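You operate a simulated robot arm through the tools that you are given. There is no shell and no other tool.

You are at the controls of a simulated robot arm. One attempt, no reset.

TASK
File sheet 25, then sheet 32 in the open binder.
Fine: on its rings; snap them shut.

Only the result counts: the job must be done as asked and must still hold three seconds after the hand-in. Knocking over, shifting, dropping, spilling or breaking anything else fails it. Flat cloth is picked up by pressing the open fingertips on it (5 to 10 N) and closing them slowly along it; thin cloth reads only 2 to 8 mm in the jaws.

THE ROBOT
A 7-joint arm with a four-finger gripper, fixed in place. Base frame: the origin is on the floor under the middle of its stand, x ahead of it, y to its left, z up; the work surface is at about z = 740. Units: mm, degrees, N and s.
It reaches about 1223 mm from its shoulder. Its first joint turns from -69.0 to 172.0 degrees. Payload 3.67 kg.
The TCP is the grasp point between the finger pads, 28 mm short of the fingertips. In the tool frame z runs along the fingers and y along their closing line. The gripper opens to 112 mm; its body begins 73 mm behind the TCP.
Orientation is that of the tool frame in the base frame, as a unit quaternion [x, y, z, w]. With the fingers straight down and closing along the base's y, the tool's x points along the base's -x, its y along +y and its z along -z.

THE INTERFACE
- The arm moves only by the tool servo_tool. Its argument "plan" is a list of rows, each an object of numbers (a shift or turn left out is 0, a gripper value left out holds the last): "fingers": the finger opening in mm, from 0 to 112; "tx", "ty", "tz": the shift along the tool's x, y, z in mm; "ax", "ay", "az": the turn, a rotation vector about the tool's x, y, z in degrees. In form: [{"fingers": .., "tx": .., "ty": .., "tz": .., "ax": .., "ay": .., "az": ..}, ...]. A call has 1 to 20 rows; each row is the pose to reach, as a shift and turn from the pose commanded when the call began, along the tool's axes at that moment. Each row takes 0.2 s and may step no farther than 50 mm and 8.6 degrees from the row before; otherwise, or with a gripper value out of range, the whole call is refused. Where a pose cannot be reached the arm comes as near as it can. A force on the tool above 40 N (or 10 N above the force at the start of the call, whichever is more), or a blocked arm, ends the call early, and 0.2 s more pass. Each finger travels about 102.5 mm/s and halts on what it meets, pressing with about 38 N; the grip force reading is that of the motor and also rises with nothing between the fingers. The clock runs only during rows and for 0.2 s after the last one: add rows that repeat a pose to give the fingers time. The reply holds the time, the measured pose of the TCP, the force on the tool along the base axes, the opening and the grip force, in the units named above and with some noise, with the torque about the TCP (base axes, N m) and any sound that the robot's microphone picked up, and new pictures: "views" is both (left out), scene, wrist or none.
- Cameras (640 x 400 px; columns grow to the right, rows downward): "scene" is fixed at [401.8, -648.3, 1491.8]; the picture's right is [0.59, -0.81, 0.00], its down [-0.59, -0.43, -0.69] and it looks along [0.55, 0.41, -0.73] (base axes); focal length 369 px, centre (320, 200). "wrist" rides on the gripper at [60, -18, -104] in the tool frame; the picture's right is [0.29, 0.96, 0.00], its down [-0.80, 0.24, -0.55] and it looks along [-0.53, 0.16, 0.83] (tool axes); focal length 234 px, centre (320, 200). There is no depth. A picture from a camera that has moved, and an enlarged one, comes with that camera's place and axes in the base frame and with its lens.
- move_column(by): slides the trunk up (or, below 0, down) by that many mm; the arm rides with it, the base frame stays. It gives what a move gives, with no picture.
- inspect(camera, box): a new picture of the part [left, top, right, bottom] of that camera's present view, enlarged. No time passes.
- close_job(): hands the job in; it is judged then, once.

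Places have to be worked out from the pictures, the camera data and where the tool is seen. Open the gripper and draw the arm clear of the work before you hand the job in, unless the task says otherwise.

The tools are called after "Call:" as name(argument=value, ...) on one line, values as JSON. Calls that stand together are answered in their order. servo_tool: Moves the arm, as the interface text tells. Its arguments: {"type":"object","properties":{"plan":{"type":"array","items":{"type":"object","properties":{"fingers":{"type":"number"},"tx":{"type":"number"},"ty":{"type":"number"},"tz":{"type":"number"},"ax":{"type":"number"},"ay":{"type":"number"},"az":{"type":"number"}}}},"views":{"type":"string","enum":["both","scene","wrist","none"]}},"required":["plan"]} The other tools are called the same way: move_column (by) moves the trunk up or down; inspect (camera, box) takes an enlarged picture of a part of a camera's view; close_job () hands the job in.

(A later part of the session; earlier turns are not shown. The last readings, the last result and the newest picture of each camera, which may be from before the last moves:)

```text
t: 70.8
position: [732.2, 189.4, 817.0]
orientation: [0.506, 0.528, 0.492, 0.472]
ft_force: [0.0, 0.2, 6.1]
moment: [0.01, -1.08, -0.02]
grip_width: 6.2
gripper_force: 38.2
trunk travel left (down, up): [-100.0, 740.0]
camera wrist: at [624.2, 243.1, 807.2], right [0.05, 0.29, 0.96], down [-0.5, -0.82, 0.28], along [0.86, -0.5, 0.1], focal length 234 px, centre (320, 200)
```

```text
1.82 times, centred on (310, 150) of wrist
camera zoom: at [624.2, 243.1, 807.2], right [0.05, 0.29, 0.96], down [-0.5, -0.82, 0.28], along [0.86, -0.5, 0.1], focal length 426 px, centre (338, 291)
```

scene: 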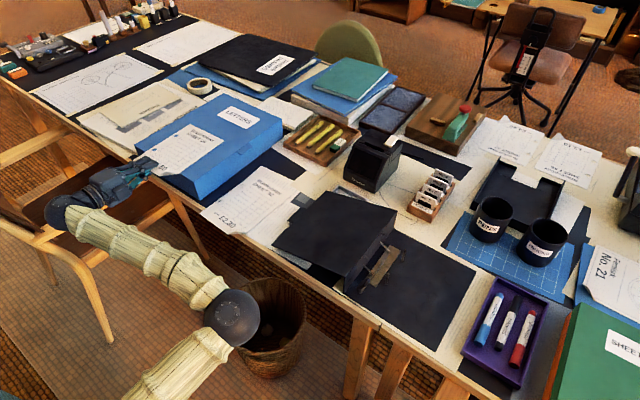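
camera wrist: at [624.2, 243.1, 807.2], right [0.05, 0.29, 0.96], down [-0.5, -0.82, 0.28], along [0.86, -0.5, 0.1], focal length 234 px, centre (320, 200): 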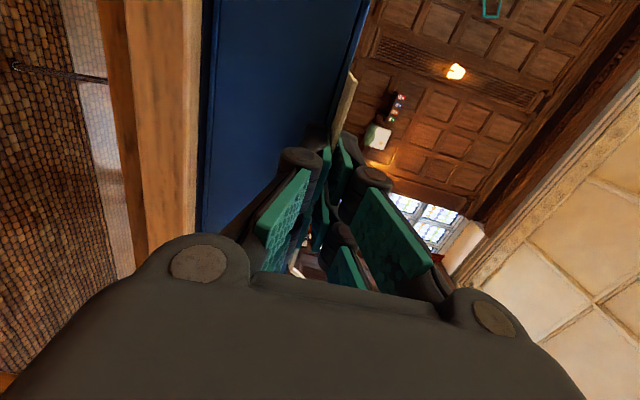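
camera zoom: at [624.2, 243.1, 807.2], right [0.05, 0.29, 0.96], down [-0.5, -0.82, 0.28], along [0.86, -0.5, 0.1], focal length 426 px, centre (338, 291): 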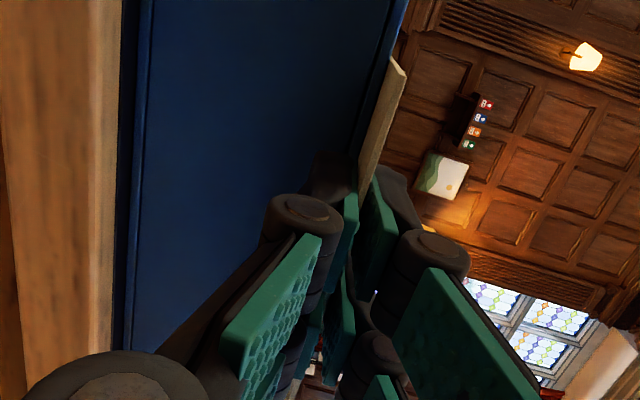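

Gripped (6.2 mm reading, force builds as the stiff sheet presses lightly on the box). I lift it straight up a little and check that it comes along.

Call:
servo_tool(plan=[{"ty": 4}, {"ty": 9}, {"ty": 15}, {"ty": 22}, {"ty": 30}, {"ty": 40}, {"ty": 40}], views="both")

Call:
inspect(camera="scene", box=[80, 80, 260, 200])

```text
t: 72.4
position: [736.5, 189.1, 855.7]
orientation: [0.507, 0.528, 0.492, 0.472]
ft_force: [0.5, -0.4, -0.8]
moment: [-0.01, 0.02, 0.0]
grip_width: 6.0
gripper_force: 38.5
trunk travel left (down, up): [-100.0, 740.0]
camera wrist: at [629.4, 243.1, 846.6], right [0.05, 0.29, 0.96], down [-0.5, -0.82, 0.28], along [0.86, -0.49, 0.1], focal length 234 px, centre (320, 200)
```

scene: 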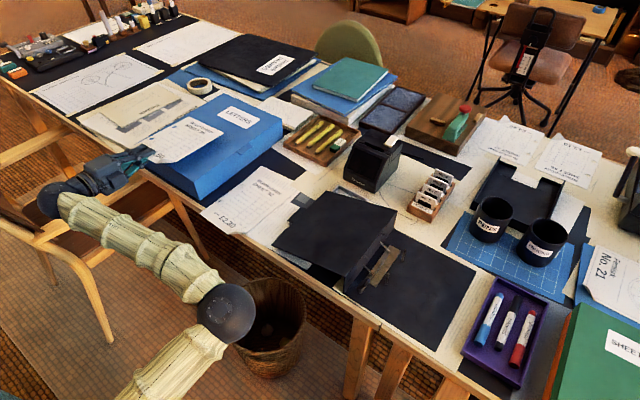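
wrist: 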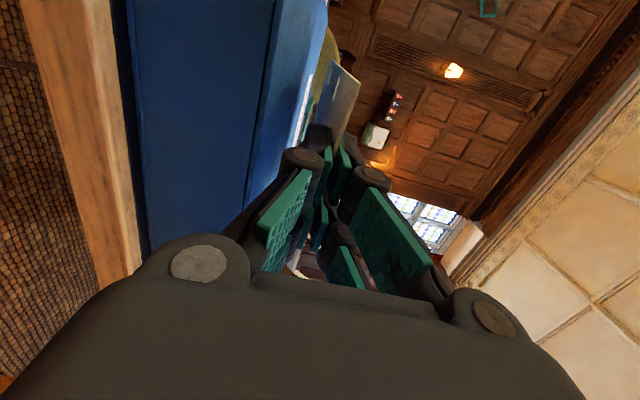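

```text
3.33 times, centred on (170, 140) of scene
camera zoom: at [401.8, -648.3, 1491.8], right [0.59, -0.81, 0.0], down [-0.59, -0.43, -0.69], along [0.55, 0.41, -0.73], focal length 1231 px, centre (820, 400)
```

zoom: 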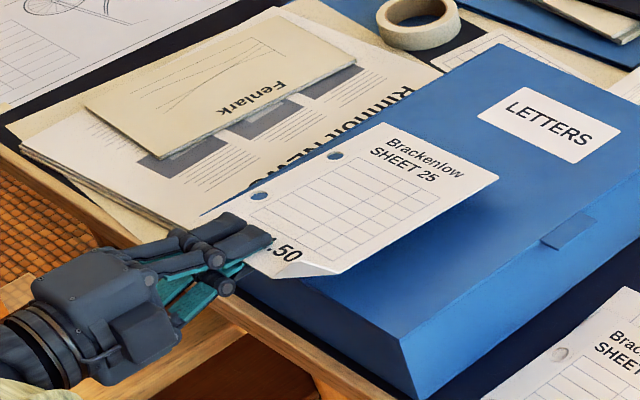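

The sheet comes up flat and stiff, held firmly. I raise the trunk for a safe carry height, then travel right.

Call:
move_column(by=330)

Call:
servo_tool(plan=[{"tx": -20}, {"tx": -45}, {"tx": -75}, {"tx": -105}, {"tx": -135}, {"tx": -165}, {"tx": -195}, {"tx": -225}, {"tx": -255}, {"tx": -285}, {"tx": -315}, {"tx": -340}, {"tx": -360}, {"tx": -360}], views="both")

```text
t: 75.6
position: [739.0, 188.1, 1185.8]
orientation: [0.506, 0.528, 0.492, 0.472]
ft_force: [0.1, 0.0, -1.1]
moment: [0.0, 0.03, 0.01]
grip_width: 6.2
gripper_force: 37.5
trunk travel left (down, up): [-430.0, 410.0]
```

```text
t: 78.6
position: [750.9, -173.0, 1187.6]
orientation: [0.506, 0.527, 0.492, 0.473]
ft_force: [1.2, 0.0, 1.0]
moment: [0.03, 0.06, 0.03]
grip_width: 6.0
gripper_force: 38.0
trunk travel left (down, up): [-430.0, 410.0]
camera wrist: at [643.9, -117.5, 1177.4], right [0.05, 0.29, 0.96], down [-0.5, -0.82, 0.28], along [0.86, -0.49, 0.1], focal length 234 px, centre (320, 200)
```

scene: 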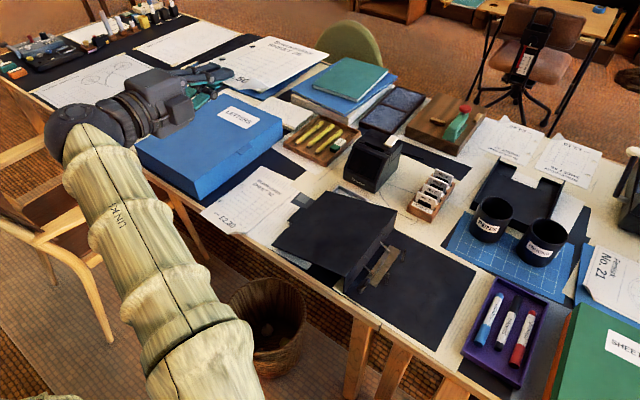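
wrist: 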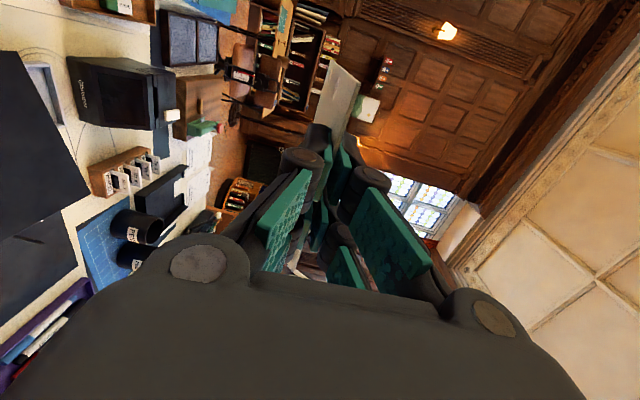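

Tracking well. I continue to the right in the same posture and re-check.

Call:
servo_tool(plan=[{"tx": -20}, {"tx": -45}, {"tx": -75}, {"tx": -105}, {"tx": -135}, {"tx": -165}, {"tx": -195}, {"tx": -220}, {"tx": -240}, {"tx": -240}], views="both")

```text
t: 80.8
position: [761.0, -411.8, 1186.8]
orientation: [0.507, 0.528, 0.492, 0.472]
ft_force: [0.5, 0.5, -0.1]
moment: [-0.02, 0.06, -0.04]
grip_width: 5.9
gripper_force: 37.7
trunk travel left (down, up): [-430.0, 410.0]
camera wrist: at [654.0, -357.3, 1176.7], right [0.05, 0.29, 0.96], down [-0.5, -0.82, 0.28], along [0.86, -0.5, 0.1], focal length 234 px, centre (320, 200)
```

scene: 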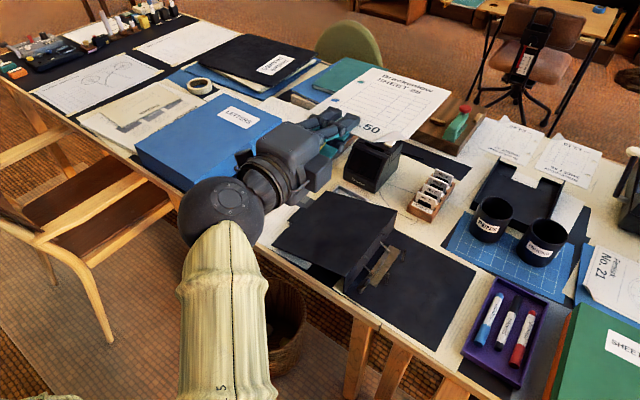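
wrist: 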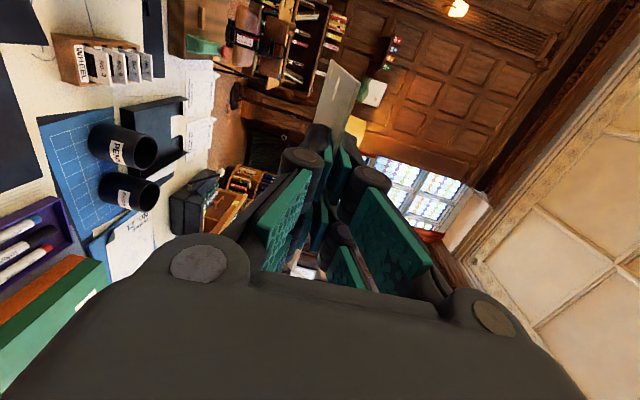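

The posture stays comfortable here, and the right-hand chair (arm at y≈-720) leaves room. I continue to y≈-549 and trim the yaw by −2° so the hole line matches the post line.

Call:
servo_tool(plan=[{"tx": -20, "ay": -0.5}, {"tx": -45, "ay": -1}, {"tx": -75, "ay": -1.6}, {"tx": -105, "ay": -2.2, "az": 0.1}, {"tx": -125, "tz": -1, "ay": -2.2, "az": 0.16}, {"tx": -137, "tz": -1.8, "ay": -2.2, "az": 0.16}, {"tx": -137, "tz": -1.8, "ay": -2.2, "az": 0.16}], views="both")

```text
t: 82.4
position: [766.6, -549.6, 1188.0]
orientation: [0.516, 0.518, 0.483, 0.481]
ft_force: [1.2, 0.0, 0.4]
moment: [0.0, 0.05, 0.0]
grip_width: 5.8
gripper_force: 38.1
trunk travel left (down, up): [-430.0, 410.0]
camera wrist: at [660.7, -491.1, 1177.1], right [0.07, 0.29, 0.96], down [-0.53, -0.8, 0.28], along [0.84, -0.53, 0.1], focal length 234 px, centre (320, 200)
```

scene: 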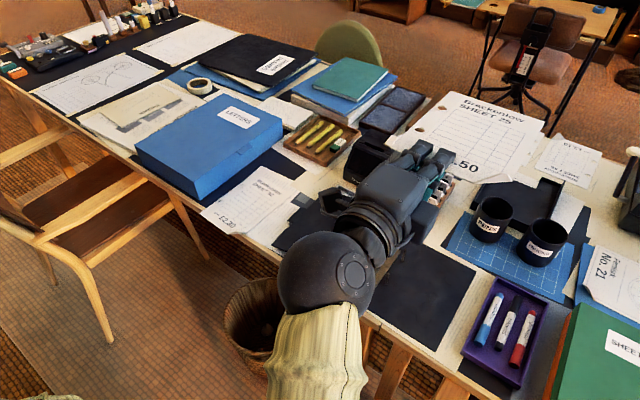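
wrist: 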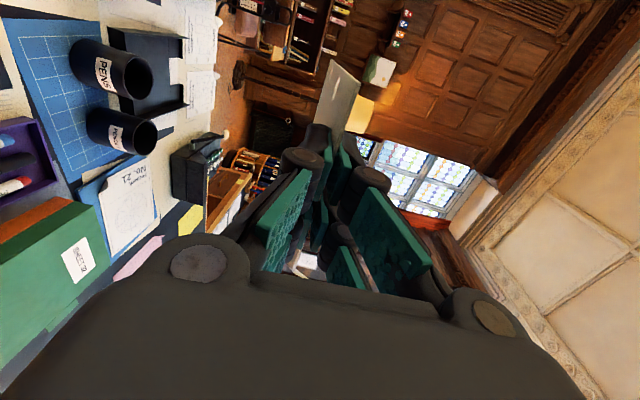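

Yaw is now aligned with the posts. I lower the trunk by 250 mm, keeping the sheet well above the posts, then examine.

Call:
move_column(by=-250)

Call:
servo_tool(plan=[{"tz": 0}], views="both")

Call:
inspect(camera="scene", box=[330, 140, 530, 320])

```text
t: 85.0
position: [765.5, -549.3, 936.7]
orientation: [0.517, 0.517, 0.484, 0.481]
ft_force: [-0.3, 0.3, 0.3]
moment: [0.01, 0.08, -0.04]
grip_width: 6.0
gripper_force: 38.1
trunk travel left (down, up): [-180.0, 660.0]
```

```text
t: 85.4
position: [766.3, -550.4, 937.2]
orientation: [0.517, 0.517, 0.484, 0.481]
ft_force: [-0.4, -0.7, -0.3]
moment: [-0.02, 0.02, -0.04]
grip_width: 6.0
gripper_force: 37.7
trunk travel left (down, up): [-180.0, 660.0]
camera wrist: at [660.6, -490.8, 927.1], right [0.07, 0.29, 0.96], down [-0.53, -0.8, 0.28], along [0.84, -0.53, 0.1], focal length 234 px, centre (320, 200)
```

scene: 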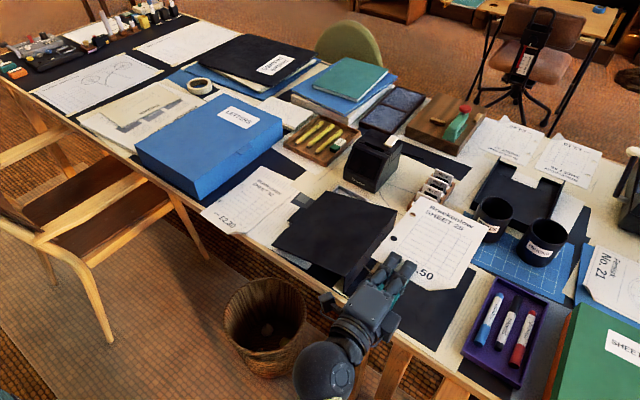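
wrist: 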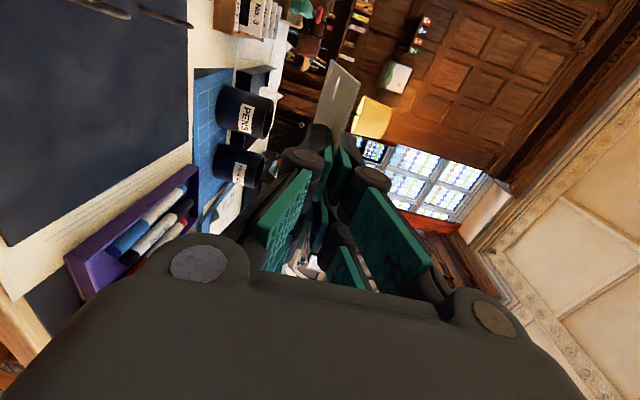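

```text
2.22 times, centred on (430, 230) of scene
camera zoom: at [401.8, -648.3, 1491.8], right [0.59, -0.81, 0.0], down [-0.59, -0.43, -0.69], along [0.55, 0.41, -0.73], focal length 820 px, centre (76, 133)
```

zoom: 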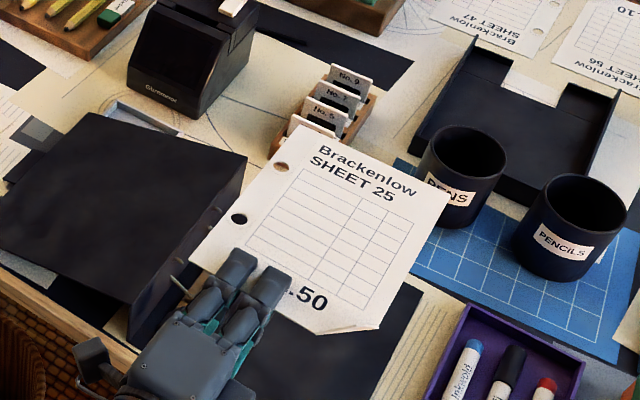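

The sheet is over the binder and covers my view of the posts, but I know their pixel positions. I zoom to check the raised lever pad's clearance to the sheet's left edge.

Call:
inspect(camera="scene", box=[355, 210, 435, 290])

Call:
inspect(camera="wrist", box=[60, 0, 200, 60])

```text
5.00 times, centred on (395, 250) of scene
camera zoom: at [401.8, -648.3, 1491.8], right [0.59, -0.81, 0.0], down [-0.59, -0.43, -0.69], along [0.55, 0.41, -0.73], focal length 1846 px, centre (-55, -50)
```

zoom: 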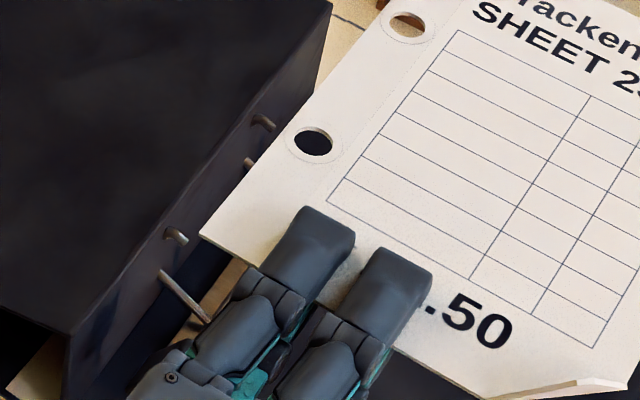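

```text
4.57 times, centred on (130, 30) of wrist
camera zoom: at [660.6, -490.8, 927.1], right [0.07, 0.29, 0.96], down [-0.53, -0.8, 0.28], along [0.84, -0.53, 0.1], focal length 1070 px, centre (1189, 977)
```

zoom: 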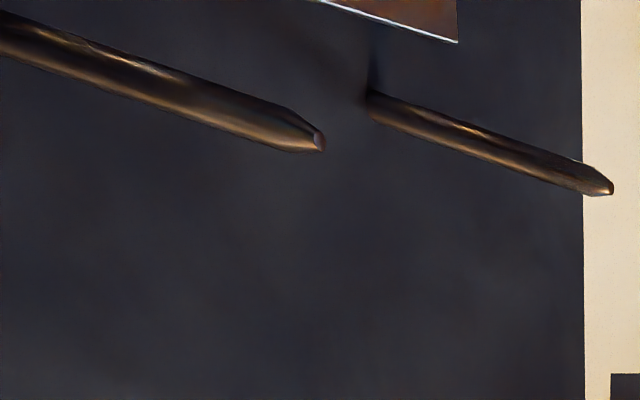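

The wrist camera sees both post tips: near (846,-511), far (926,-510.5), agreeing with the scene camera, and the holes are about 14 mm wide against 6 mm posts. I line up the holes in x, but stay 6 mm to the right for now to keep the sheet's corner clear of the raised lever pad.

Call:
servo_tool(plan=[{"tx": -3.5, "tz": 8.3, "ty": 0.6}, {"tx": -7, "tz": 16.6, "ty": 1.1}, {"tx": -7, "tz": 16.6, "ty": 1.1}], views="none")

Call:
move_column(by=-100)

Call:
servo_tool(plan=[{"tz": 0}], views="both")

Call:
inspect(camera="scene", box=[355, 220, 435, 300])

Call:
inspect(camera="wrist", box=[80, 0, 340, 160])

```text
t: 86.2
position: [783.8, -556.9, 936.3]
orientation: [0.517, 0.518, 0.484, 0.481]
ft_force: [-0.5, 0.0, -0.2]
moment: [0.04, 0.03, 0.01]
grip_width: 5.8
gripper_force: 37.9
trunk travel left (down, up): [-180.0, 660.0]
```

```text
t: 87.5
position: [782.8, -557.1, 836.3]
orientation: [0.516, 0.518, 0.483, 0.482]
ft_force: [-0.1, 0.2, -1.5]
moment: [0.02, 0.07, -0.04]
grip_width: 6.1
gripper_force: 38.2
trunk travel left (down, up): [-80.0, 760.0]
```

```text
t: 87.9
position: [782.8, -555.9, 837.0]
orientation: [0.517, 0.518, 0.483, 0.481]
ft_force: [1.1, -0.5, -0.7]
moment: [0.03, 0.05, 0.01]
grip_width: 5.9
gripper_force: 38.2
trunk travel left (down, up): [-80.0, 760.0]
camera wrist: at [677.7, -497.7, 826.5], right [0.07, 0.29, 0.96], down [-0.53, -0.8, 0.28], along [0.84, -0.53, 0.1], focal length 234 px, centre (320, 200)
```

scene: 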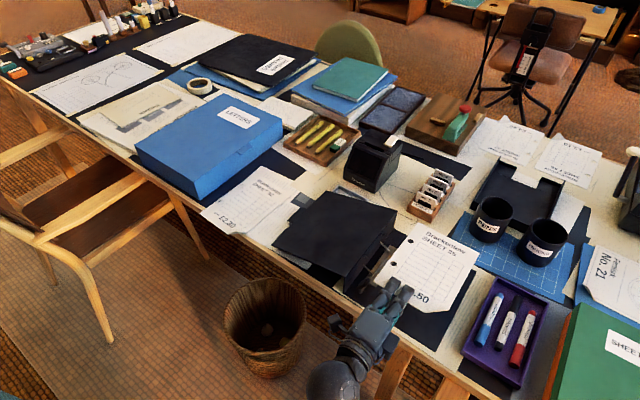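
wrist: 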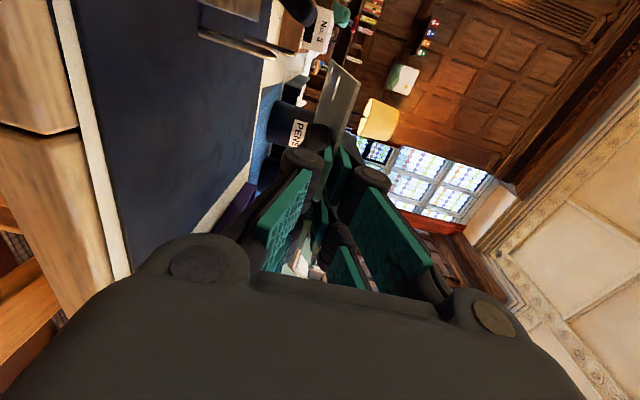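

```text
5.00 times, centred on (395, 260) of scene
camera zoom: at [401.8, -648.3, 1491.8], right [0.59, -0.81, 0.0], down [-0.59, -0.43, -0.69], along [0.55, 0.41, -0.73], focal length 1846 px, centre (-55, -100)
```

zoom: 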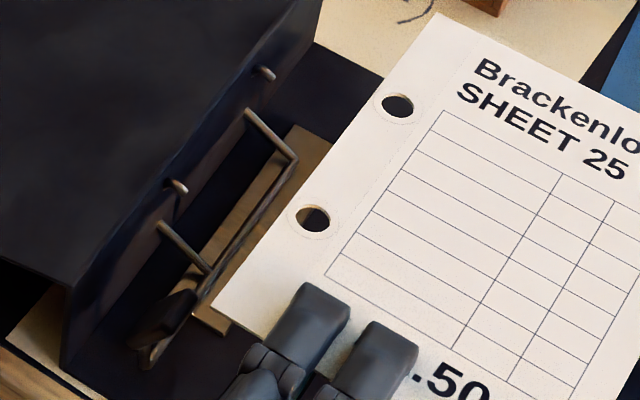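

```text
2.46 times, centred on (210, 80) of wrist
camera zoom: at [677.7, -497.7, 826.5], right [0.07, 0.29, 0.96], down [-0.53, -0.8, 0.28], along [0.84, -0.53, 0.1], focal length 576 px, centre (591, 495)
```

zoom: 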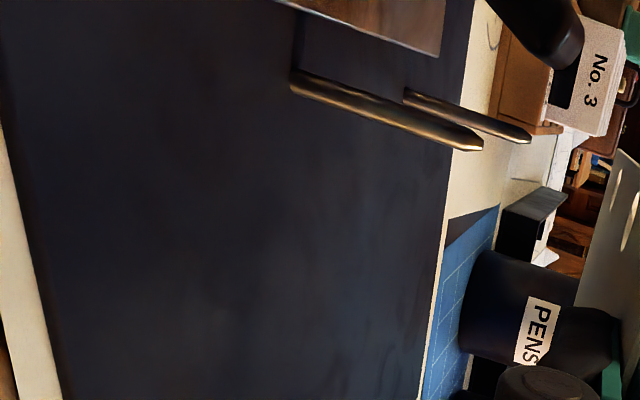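

Both holes line up with the tips in x; y is held 5–6 mm to the right as planned, and tips read z≈790. I lower another 30 mm with the arm to just above the tips, past the pad's height.

Call:
servo_tool(plan=[{"ty": -8, "tz": 0.6}, {"ty": -16, "tz": 1.1}, {"ty": -24, "tz": 1.7}, {"ty": -30, "tz": 2.1}, {"ty": -30, "tz": 2.1}], views="both")

Call:
inspect(camera="scene", box=[355, 220, 435, 300])

Call:
inspect(camera="wrist", box=[180, 0, 380, 130])

```text
t: 89.1
position: [783.5, -557.0, 806.5]
orientation: [0.516, 0.518, 0.483, 0.481]
ft_force: [0.6, -0.8, -0.1]
moment: [0.0, 0.02, 0.01]
grip_width: 6.1
gripper_force: 37.4
trunk travel left (down, up): [-80.0, 760.0]
camera wrist: at [677.9, -497.8, 796.2], right [0.07, 0.29, 0.96], down [-0.53, -0.8, 0.28], along [0.84, -0.53, 0.1], focal length 234 px, centre (320, 200)
```

scene: 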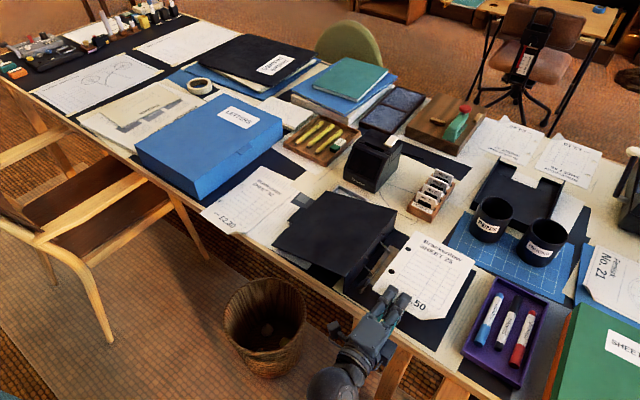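
wrist: 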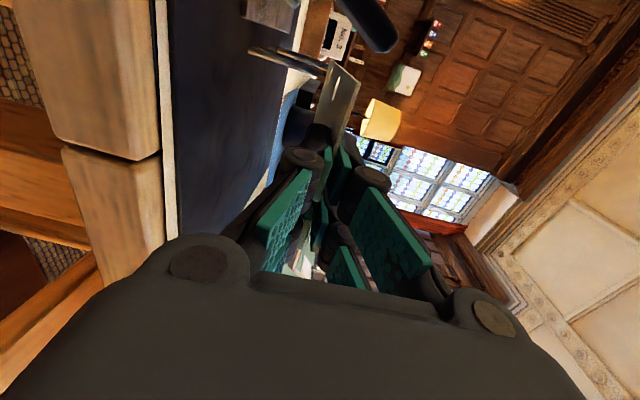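

```text
5.00 times, centred on (395, 260) of scene
camera zoom: at [401.8, -648.3, 1491.8], right [0.59, -0.81, 0.0], down [-0.59, -0.43, -0.69], along [0.55, 0.41, -0.73], focal length 1846 px, centre (-55, -100)
```

zoom: 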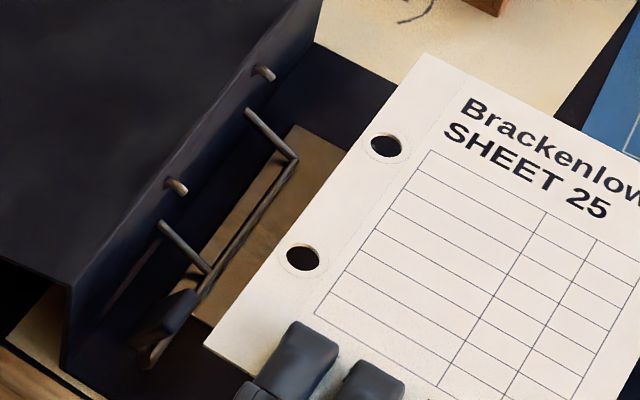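

```text
3.08 times, centred on (280, 65) of wrist
camera zoom: at [677.9, -497.8, 796.2], right [0.07, 0.29, 0.96], down [-0.53, -0.8, 0.28], along [0.84, -0.53, 0.1], focal length 720 px, centre (443, 615)
```

zoom: 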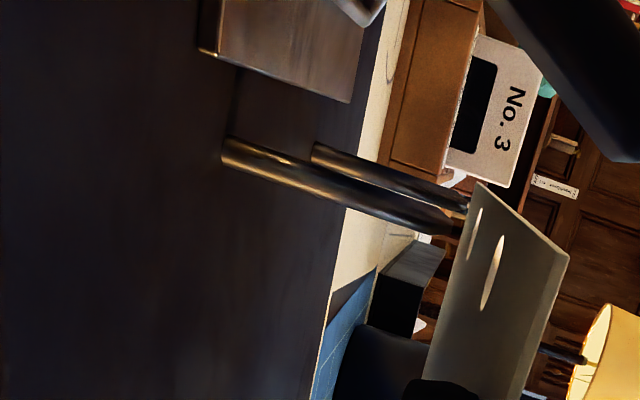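

The wrist view shows the posts just left of the two holes, as planned. I shift 5 mm left to bring the holes over the tips.

Call:
servo_tool(plan=[{"tx": 2.5}, {"tx": 5}, {"tx": 5}], views="none")

Call:
inspect(camera="scene", box=[365, 230, 425, 290])

Call:
inspect(camera="wrist", box=[260, 20, 380, 110])

```text
t: 89.9
position: [781.3, -550.8, 805.5]
orientation: [0.516, 0.517, 0.484, 0.481]
ft_force: [-0.4, -0.3, -0.7]
moment: [-0.01, 0.04, 0.0]
grip_width: 5.7
gripper_force: 37.9
trunk travel left (down, up): [-80.0, 760.0]
```

```text
6.67 times, centred on (395, 260) of scene
camera zoom: at [401.8, -648.3, 1491.8], right [0.59, -0.81, 0.0], down [-0.59, -0.43, -0.69], along [0.55, 0.41, -0.73], focal length 2461 px, centre (-180, -200)
```

zoom: 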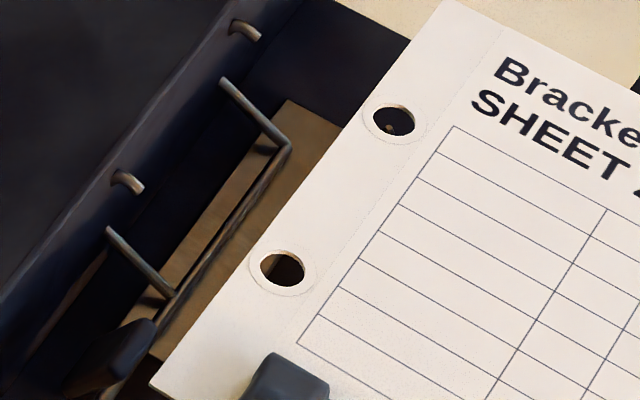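

```text
4.44 times, centred on (320, 65) of wrist
camera zoom: at [677.4, -492.5, 796.7], right [0.07, 0.29, 0.96], down [-0.53, -0.8, 0.28], along [0.84, -0.53, 0.1], focal length 1041 px, centre (320, 800)
```

zoom: 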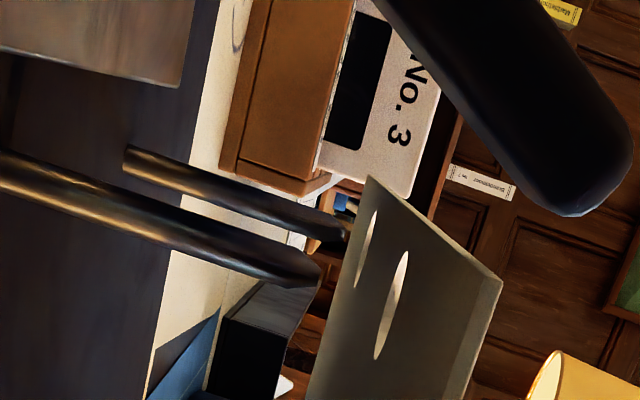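

Through the far hole the post tip is visible, and projecting the descent puts both holes within ~1.5 mm of their tips. I lower slowly over the posts.

Call:
servo_tool(plan=[{"ty": -4, "tz": 0.3}, {"ty": -8, "tz": 0.6}, {"ty": -12, "tz": 0.8}, {"ty": -15, "tz": 1.0}, {"ty": -15, "tz": 1.0}], views="none")

Call:
inspect(camera="scene", box=[365, 230, 425, 290])

Call:
inspect(camera="wrist", box=[260, 20, 380, 110])

```text
t: 91.1
position: [782.6, -549.8, 791.1]
orientation: [0.516, 0.518, 0.483, 0.481]
ft_force: [0.3, 0.1, -0.2]
moment: [0.03, 0.01, 0.04]
grip_width: 6.0
gripper_force: 38.1
trunk travel left (down, up): [-80.0, 760.0]
```

```text
6.67 times, centred on (395, 260) of scene
camera zoom: at [401.8, -648.3, 1491.8], right [0.59, -0.81, 0.0], down [-0.59, -0.43, -0.69], along [0.55, 0.41, -0.73], focal length 2461 px, centre (-180, -200)
```

zoom: 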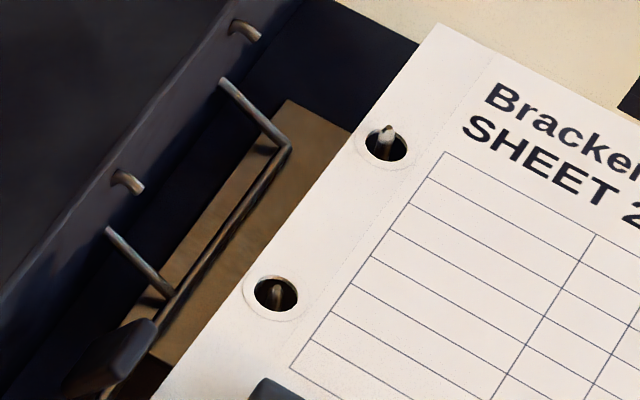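

```text
4.44 times, centred on (320, 65) of wrist
camera zoom: at [677.4, -492.4, 781.3], right [0.07, 0.29, 0.96], down [-0.53, -0.8, 0.28], along [0.84, -0.53, 0.1], focal length 1041 px, centre (320, 800)
```

zoom: 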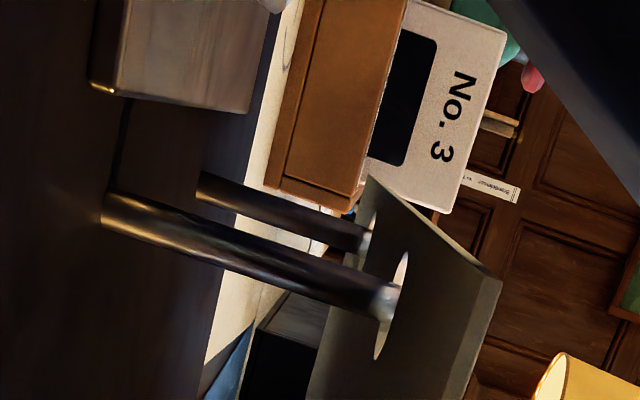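

Both posts are entering their holes cleanly with no force. I continue down along them.

Call:
servo_tool(plan=[{"ty": -4, "tz": 0.3}, {"ty": -8, "tz": 0.6}, {"ty": -12, "tz": 0.8}, {"ty": -15, "tz": 1.0}, {"ty": -15, "tz": 1.0}], views="both")

Call:
inspect(camera="scene", box=[355, 230, 435, 310])

Call:
inspect(camera="wrist", box=[200, 20, 400, 170])

```text
t: 92.3
position: [782.7, -552.1, 777.0]
orientation: [0.517, 0.517, 0.484, 0.481]
ft_force: [0.1, -1.2, 0.0]
moment: [0.01, 0.04, -0.01]
grip_width: 5.9
gripper_force: 38.1
trunk travel left (down, up): [-80.0, 760.0]
camera wrist: at [677.9, -492.2, 766.0], right [0.07, 0.29, 0.96], down [-0.53, -0.8, 0.28], along [0.84, -0.53, 0.1], focal length 234 px, centre (320, 200)
```

scene: 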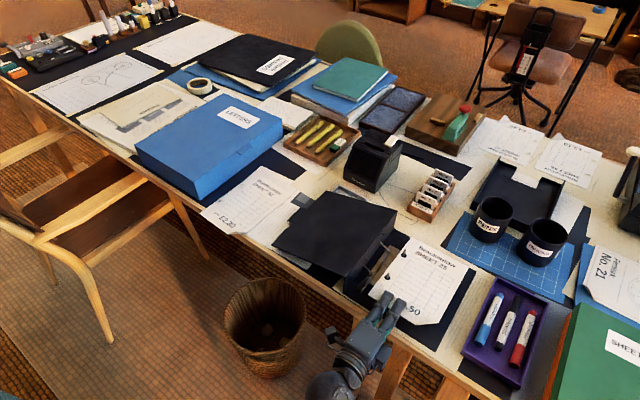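
wrist: 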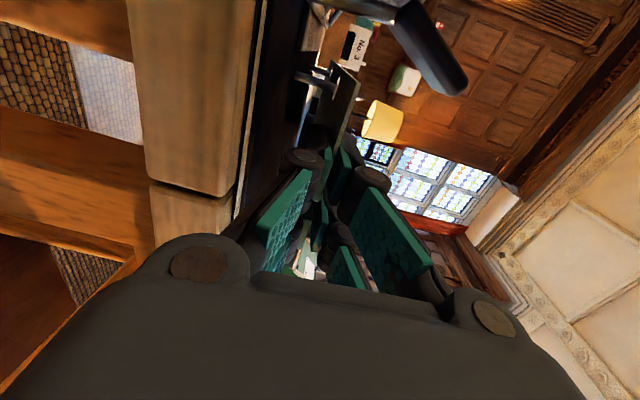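

```text
5.00 times, centred on (395, 270) of scene
camera zoom: at [401.8, -648.3, 1491.8], right [0.59, -0.81, 0.0], down [-0.59, -0.43, -0.69], along [0.55, 0.41, -0.73], focal length 1846 px, centre (-55, -150)
```

zoom: 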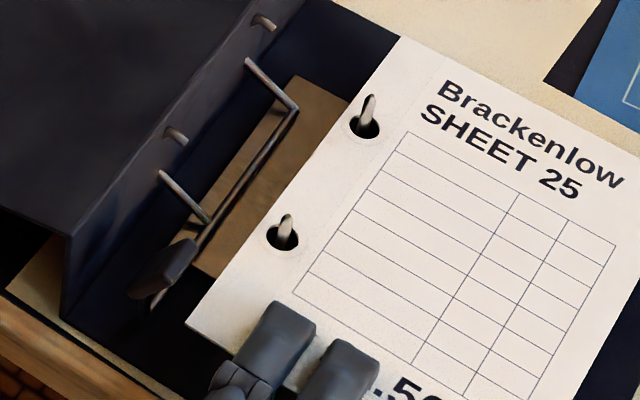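

```text
2.67 times, centred on (300, 95) of wrist
camera zoom: at [677.9, -492.2, 766.0], right [0.07, 0.29, 0.96], down [-0.53, -0.8, 0.28], along [0.84, -0.53, 0.1], focal length 624 px, centre (373, 480)
```

zoom: 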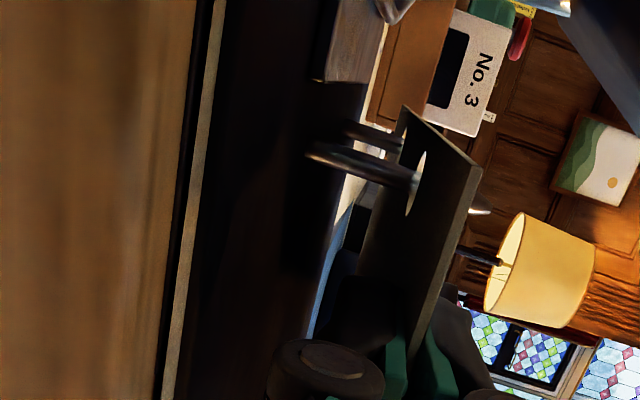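

Both posts stand through the holes with the sheet well below the tips. I open the jaws a little to release, then check before withdrawing.

Call:
servo_tool(plan=[{"fingers": 8}, {"fingers": 11}, {"fingers": 14}, {"fingers": 16}, {"fingers": 16}], views="scene")

Call:
inspect(camera="scene", box=[355, 230, 435, 310])

Call:
inspect(camera="wrist", box=[200, 20, 400, 170])

```text
t: 93.5
position: [782.0, -550.0, 775.2]
orientation: [0.517, 0.517, 0.484, 0.481]
ft_force: [-0.8, -0.2, -0.1]
moment: [-0.01, 0.05, -0.02]
grip_width: 16.0
gripper_force: 0.7
trunk travel left (down, up): [-80.0, 760.0]
```

scene: 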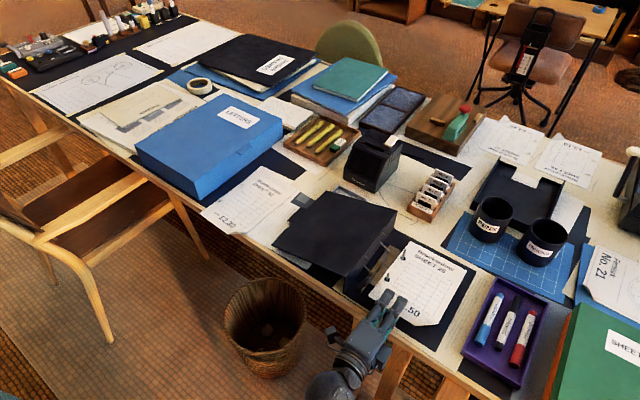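

```text
5.00 times, centred on (395, 270) of scene
camera zoom: at [401.8, -648.3, 1491.8], right [0.59, -0.81, 0.0], down [-0.59, -0.43, -0.69], along [0.55, 0.41, -0.73], focal length 1846 px, centre (-55, -150)
```

zoom: 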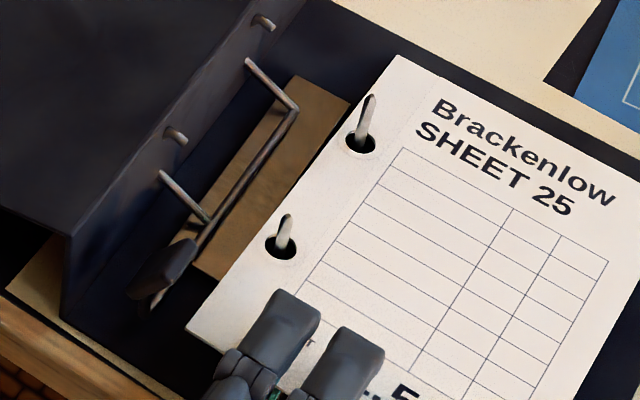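

```text
2.67 times, centred on (300, 95) of wrist
camera zoom: at [677.9, -492.2, 766.1], right [0.07, 0.29, 0.96], down [-0.53, -0.8, 0.28], along [0.84, -0.53, 0.1], focal length 624 px, centre (373, 480)
```

zoom: 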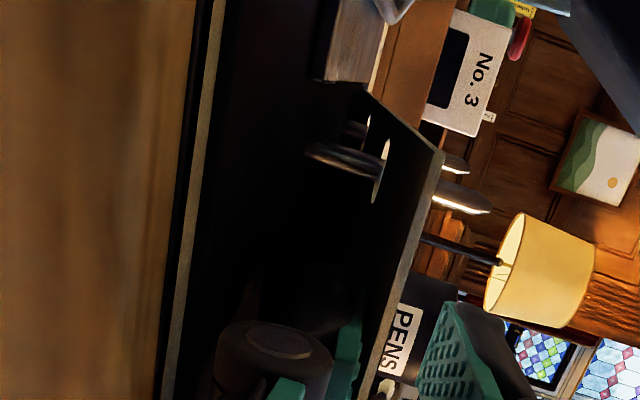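

The far end has settled and the near edge rests on the lower jaw. I withdraw the gripper slowly straight back.

Call:
servo_tool(plan=[{"tz": -6, "ty": -0.3}, {"tz": -12, "ty": -0.6}, {"tz": -18, "ty": -1}, {"tz": -24, "ty": -1.4}, {"tz": -30, "ty": -1.8}, {"tz": -38, "ty": -2.2}, {"tz": -48, "ty": -2.6}, {"tz": -60, "ty": -3}, {"tz": -75, "ty": -3}, {"tz": -75, "ty": -3}], views="both")

Call:
inspect(camera="scene", box=[355, 230, 435, 310])

Call:
inspect(camera="wrist", box=[200, 20, 400, 170])

```text
t: 95.7
position: [708.5, -552.6, 778.1]
orientation: [0.517, 0.518, 0.483, 0.481]
ft_force: [-1.5, 0.2, 0.5]
moment: [-0.01, -0.01, 0.03]
grip_width: 16.0
gripper_force: 0.1
trunk travel left (down, up): [-80.0, 760.0]
camera wrist: at [602.4, -492.8, 768.7], right [0.07, 0.29, 0.96], down [-0.53, -0.8, 0.28], along [0.84, -0.53, 0.1], focal length 234 px, centre (320, 200)
```

scene: 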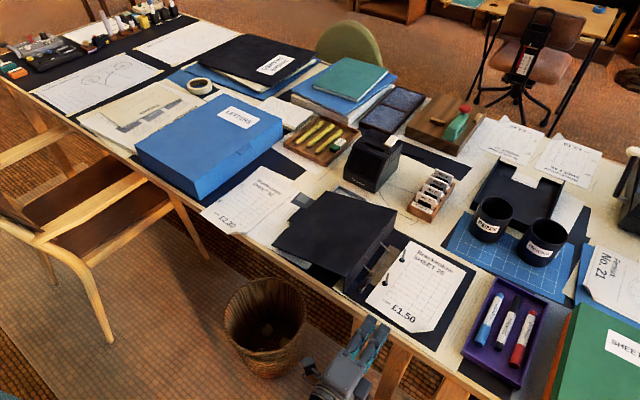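
wrist: 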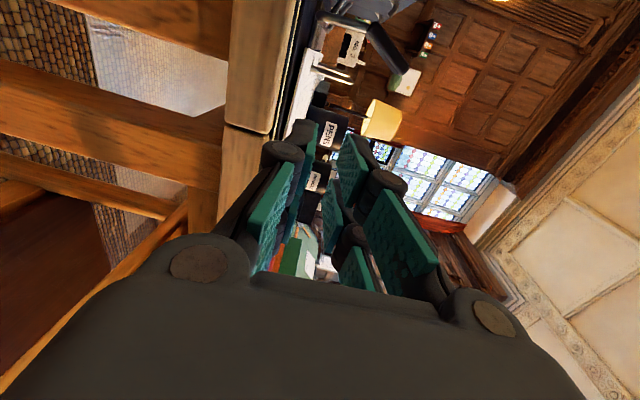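

```text
5.00 times, centred on (395, 270) of scene
camera zoom: at [401.8, -648.3, 1491.8], right [0.59, -0.81, 0.0], down [-0.59, -0.43, -0.69], along [0.55, 0.41, -0.73], focal length 1846 px, centre (-55, -150)
```

zoom: 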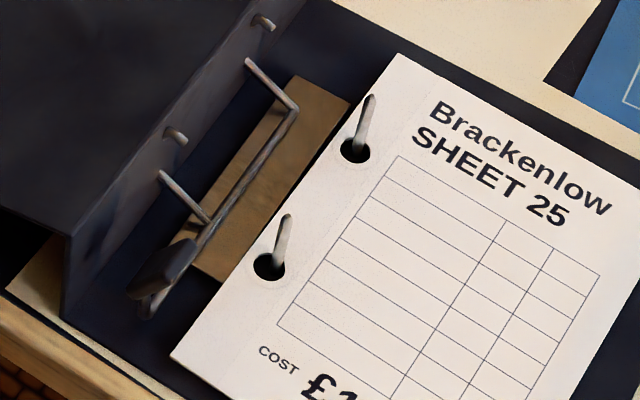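

```text
2.67 times, centred on (300, 95) of wrist
camera zoom: at [602.4, -492.8, 768.7], right [0.07, 0.29, 0.96], down [-0.53, -0.8, 0.28], along [0.84, -0.53, 0.1], focal length 624 px, centre (373, 480)
```

zoom: 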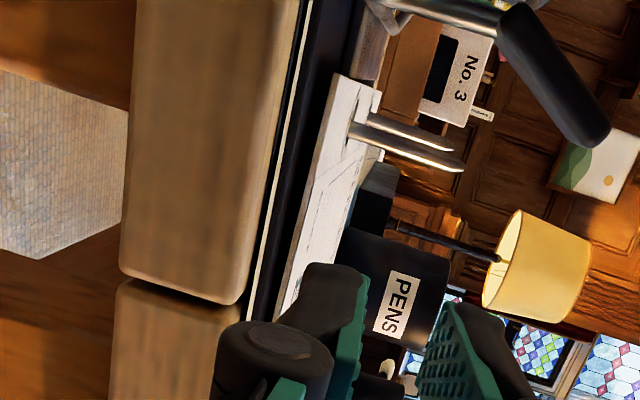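

Sheet 25 now lies flat with both posts through its holes. Next is sheet 32; I look closely at its near edge and the desk edge.

Call:
inspect(camera="scene", box=[196, 196, 276, 246])

Call:
inspect(camera="scene", box=[190, 160, 310, 250])

```text
8.00 times, centred on (236, 221) of scene
camera zoom: at [401.8, -648.3, 1491.8], right [0.59, -0.81, 0.0], down [-0.59, -0.43, -0.69], along [0.55, 0.41, -0.73], focal length 2954 px, centre (992, 32)
```

zoom: 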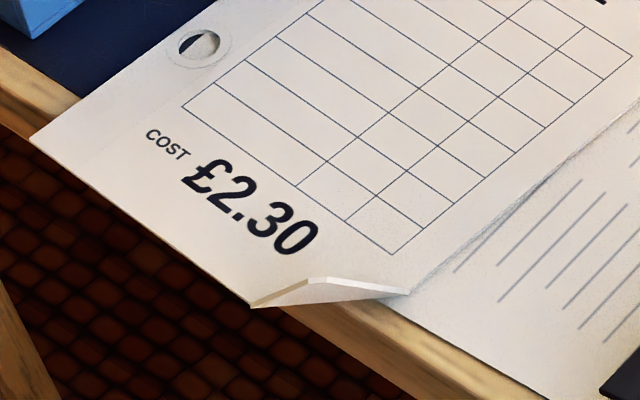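

```text
4.44 times, centred on (250, 205) of scene
camera zoom: at [401.8, -648.3, 1491.8], right [0.59, -0.81, 0.0], down [-0.59, -0.43, -0.69], along [0.55, 0.41, -0.73], focal length 1641 px, centre (631, 178)
```

zoom: 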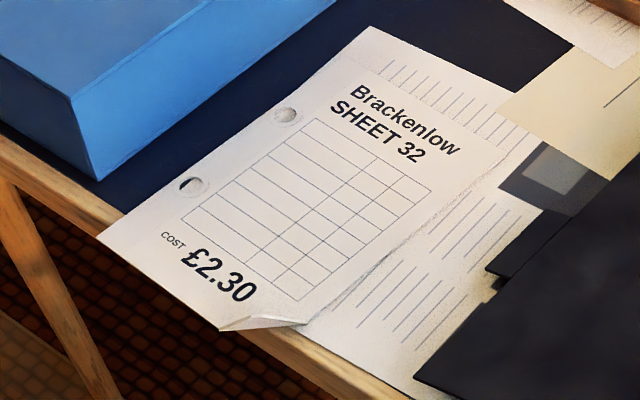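

Sheet 32's near edge is at x≈735–740, overhanging the desk front (x≈756) by about 18 mm, with yaw −2.6°. I back off, raise and level the tool, and travel left to it in front of the desk.

Call:
servo_tool(plan=[{"ty": 10, "tz": -24}, {"ty": 24, "tz": -47.8, "fingers": 30}, {"tx": 20, "ty": 38.8, "tz": -47.8, "ax": -1}, {"tx": 50, "ty": 38.8, "tz": -47.8, "ax": -2}, {"tx": 90, "ty": 38.8, "tz": -47.8, "ax": -3}, {"tx": 130, "ty": 38.8, "tz": -47.8, "ax": -3.5}, {"tx": 170, "ty": 38.8, "tz": -47.8, "ax": -3.5}, {"tx": 210, "ty": 38.8, "tz": -47.8, "ax": -3.5}, {"tx": 250, "ty": 38.8, "tz": -47.8, "ax": -3.5}, {"tx": 290, "ty": 38.8, "tz": -47.8, "ax": -3.5}, {"tx": 330, "ty": 38.8, "tz": -47.8, "ax": -3.5}, {"tx": 370, "ty": 38.8, "tz": -47.8, "ax": -3.5}, {"tx": 410, "ty": 38.8, "tz": -47.8, "ax": -3.5}, {"tx": 450, "ty": 38.8, "tz": -47.8, "ax": -3.5}, {"tx": 480, "ty": 38.8, "tz": -47.8, "ax": -3.5}, {"tx": 497, "ty": 38.8, "tz": -47.8, "ax": -3.5}, {"tx": 497, "ty": 38.8, "tz": -47.8, "ax": -3.5}], views="both")

```text
t: 99.3
position: [661.6, -54.8, 820.5]
orientation: [0.501, 0.503, 0.499, 0.497]
ft_force: [0.2, 0.3, 0.2]
moment: [-0.02, -0.01, -0.05]
grip_width: 29.8
gripper_force: 0.0
trunk travel left (down, up): [-80.0, 760.0]
camera wrist: at [557.6, 3.5, 804.2], right [0.01, 0.29, 0.96], down [-0.55, -0.8, 0.24], along [0.84, -0.53, 0.15], focal length 234 px, centre (320, 200)
```

scene: 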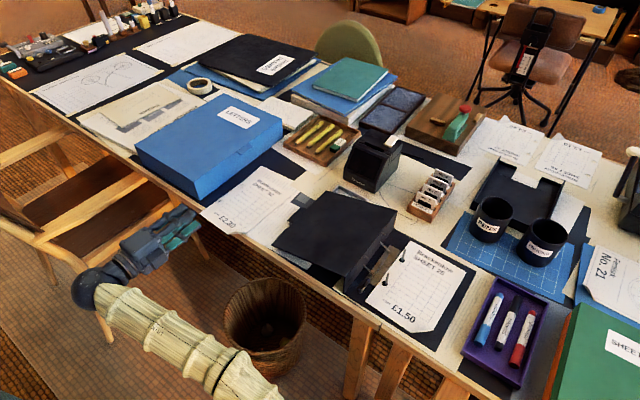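
wrist: 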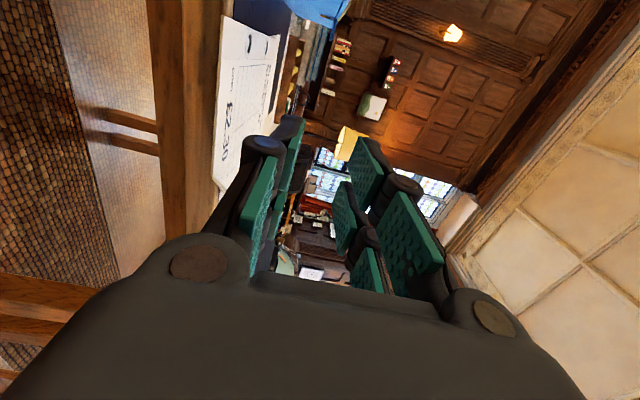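

Pose reached with a level tool. I measure sheet 32's edge and height in the wrist view.

Call:
inspect(camera="wrist", box=[150, 0, 310, 200])

```text
2.00 times, centred on (230, 100) of wrist
camera zoom: at [557.6, 3.5, 804.2], right [0.01, 0.29, 0.96], down [-0.55, -0.8, 0.24], along [0.84, -0.53, 0.15], focal length 468 px, centre (500, 400)
```

zoom: 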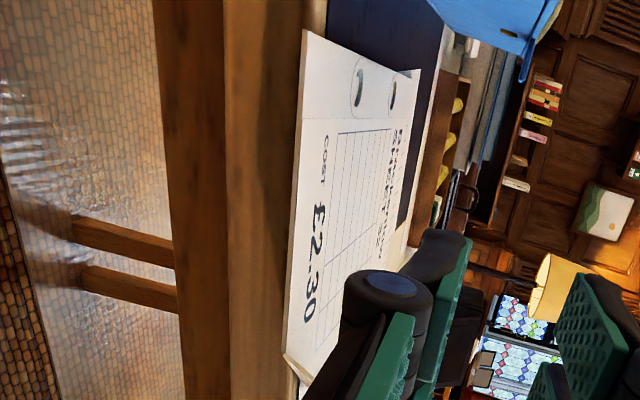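

The sheet is at z≈741.5 with the desk's front face at x≈757. I lower the trunk 79 mm, still well in front of the desk.

Call:
move_column(by=-79)

Call:
servo_tool(plan=[{"tz": 15}, {"tz": 30}, {"tz": 30}], views="both")

Call:
inspect(camera="wrist", box=[180, 20, 420, 220])

Call:
inspect(camera="scene", box=[130, 170, 290, 290])

```text
t: 100.5
position: [661.0, -56.2, 741.0]
orientation: [0.502, 0.502, 0.5, 0.497]
ft_force: [-0.1, 0.8, -0.3]
moment: [0.01, 0.02, -0.01]
grip_width: 30.2
gripper_force: 0.2
trunk travel left (down, up): [-1.0, 839.0]
```

```text
t: 101.3
position: [690.1, -54.8, 741.5]
orientation: [0.501, 0.502, 0.499, 0.497]
ft_force: [0.4, -0.2, 0.0]
moment: [-0.01, 0.0, -0.02]
grip_width: 29.8
gripper_force: 0.0
trunk travel left (down, up): [-1.0, 839.0]
camera wrist: at [587.3, 2.5, 724.5], right [0.01, 0.29, 0.96], down [-0.55, -0.8, 0.24], along [0.84, -0.53, 0.15], focal length 234 px, centre (320, 200)
```

scene: 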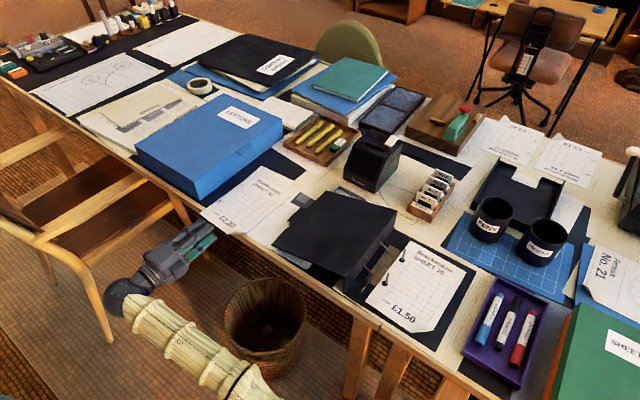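
wrist: 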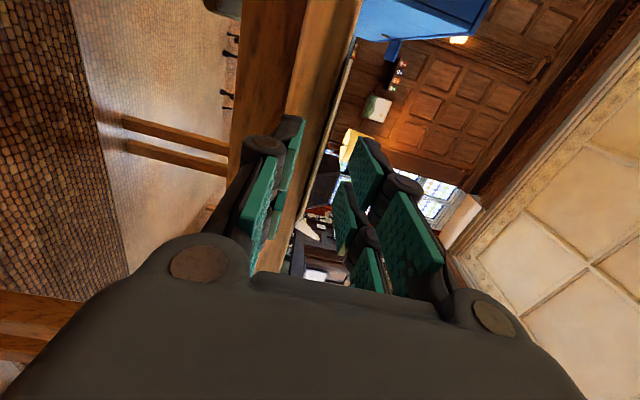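

```text
2.00 times, centred on (300, 120) of wrist
camera zoom: at [587.3, 2.5, 724.5], right [0.01, 0.29, 0.96], down [-0.55, -0.8, 0.24], along [0.84, -0.53, 0.15], focal length 468 px, centre (360, 360)
```

zoom: 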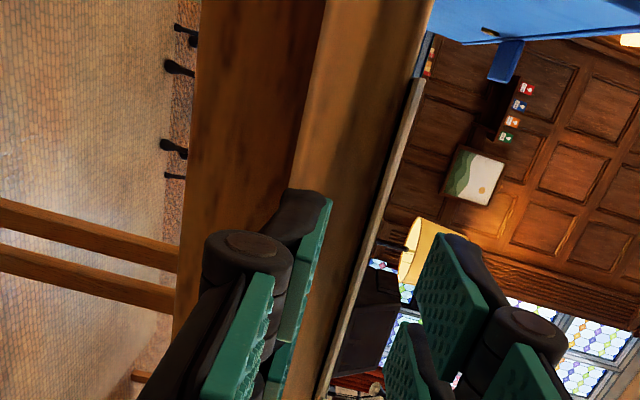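

```text
3.33 times, centred on (210, 230) of scene
camera zoom: at [401.8, -648.3, 1491.8], right [0.59, -0.81, 0.0], down [-0.59, -0.43, -0.69], along [0.55, 0.41, -0.73], focal length 1231 px, centre (687, 100)
```

zoom: 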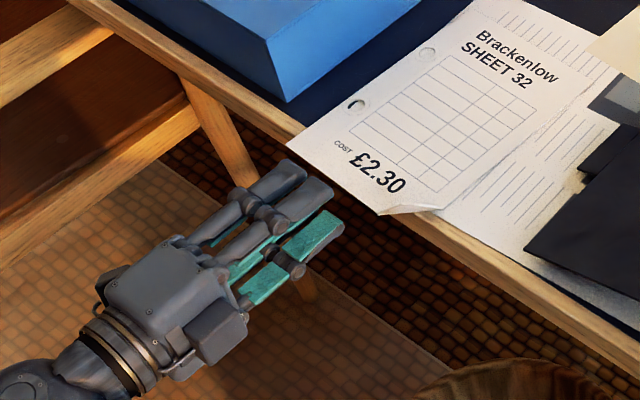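

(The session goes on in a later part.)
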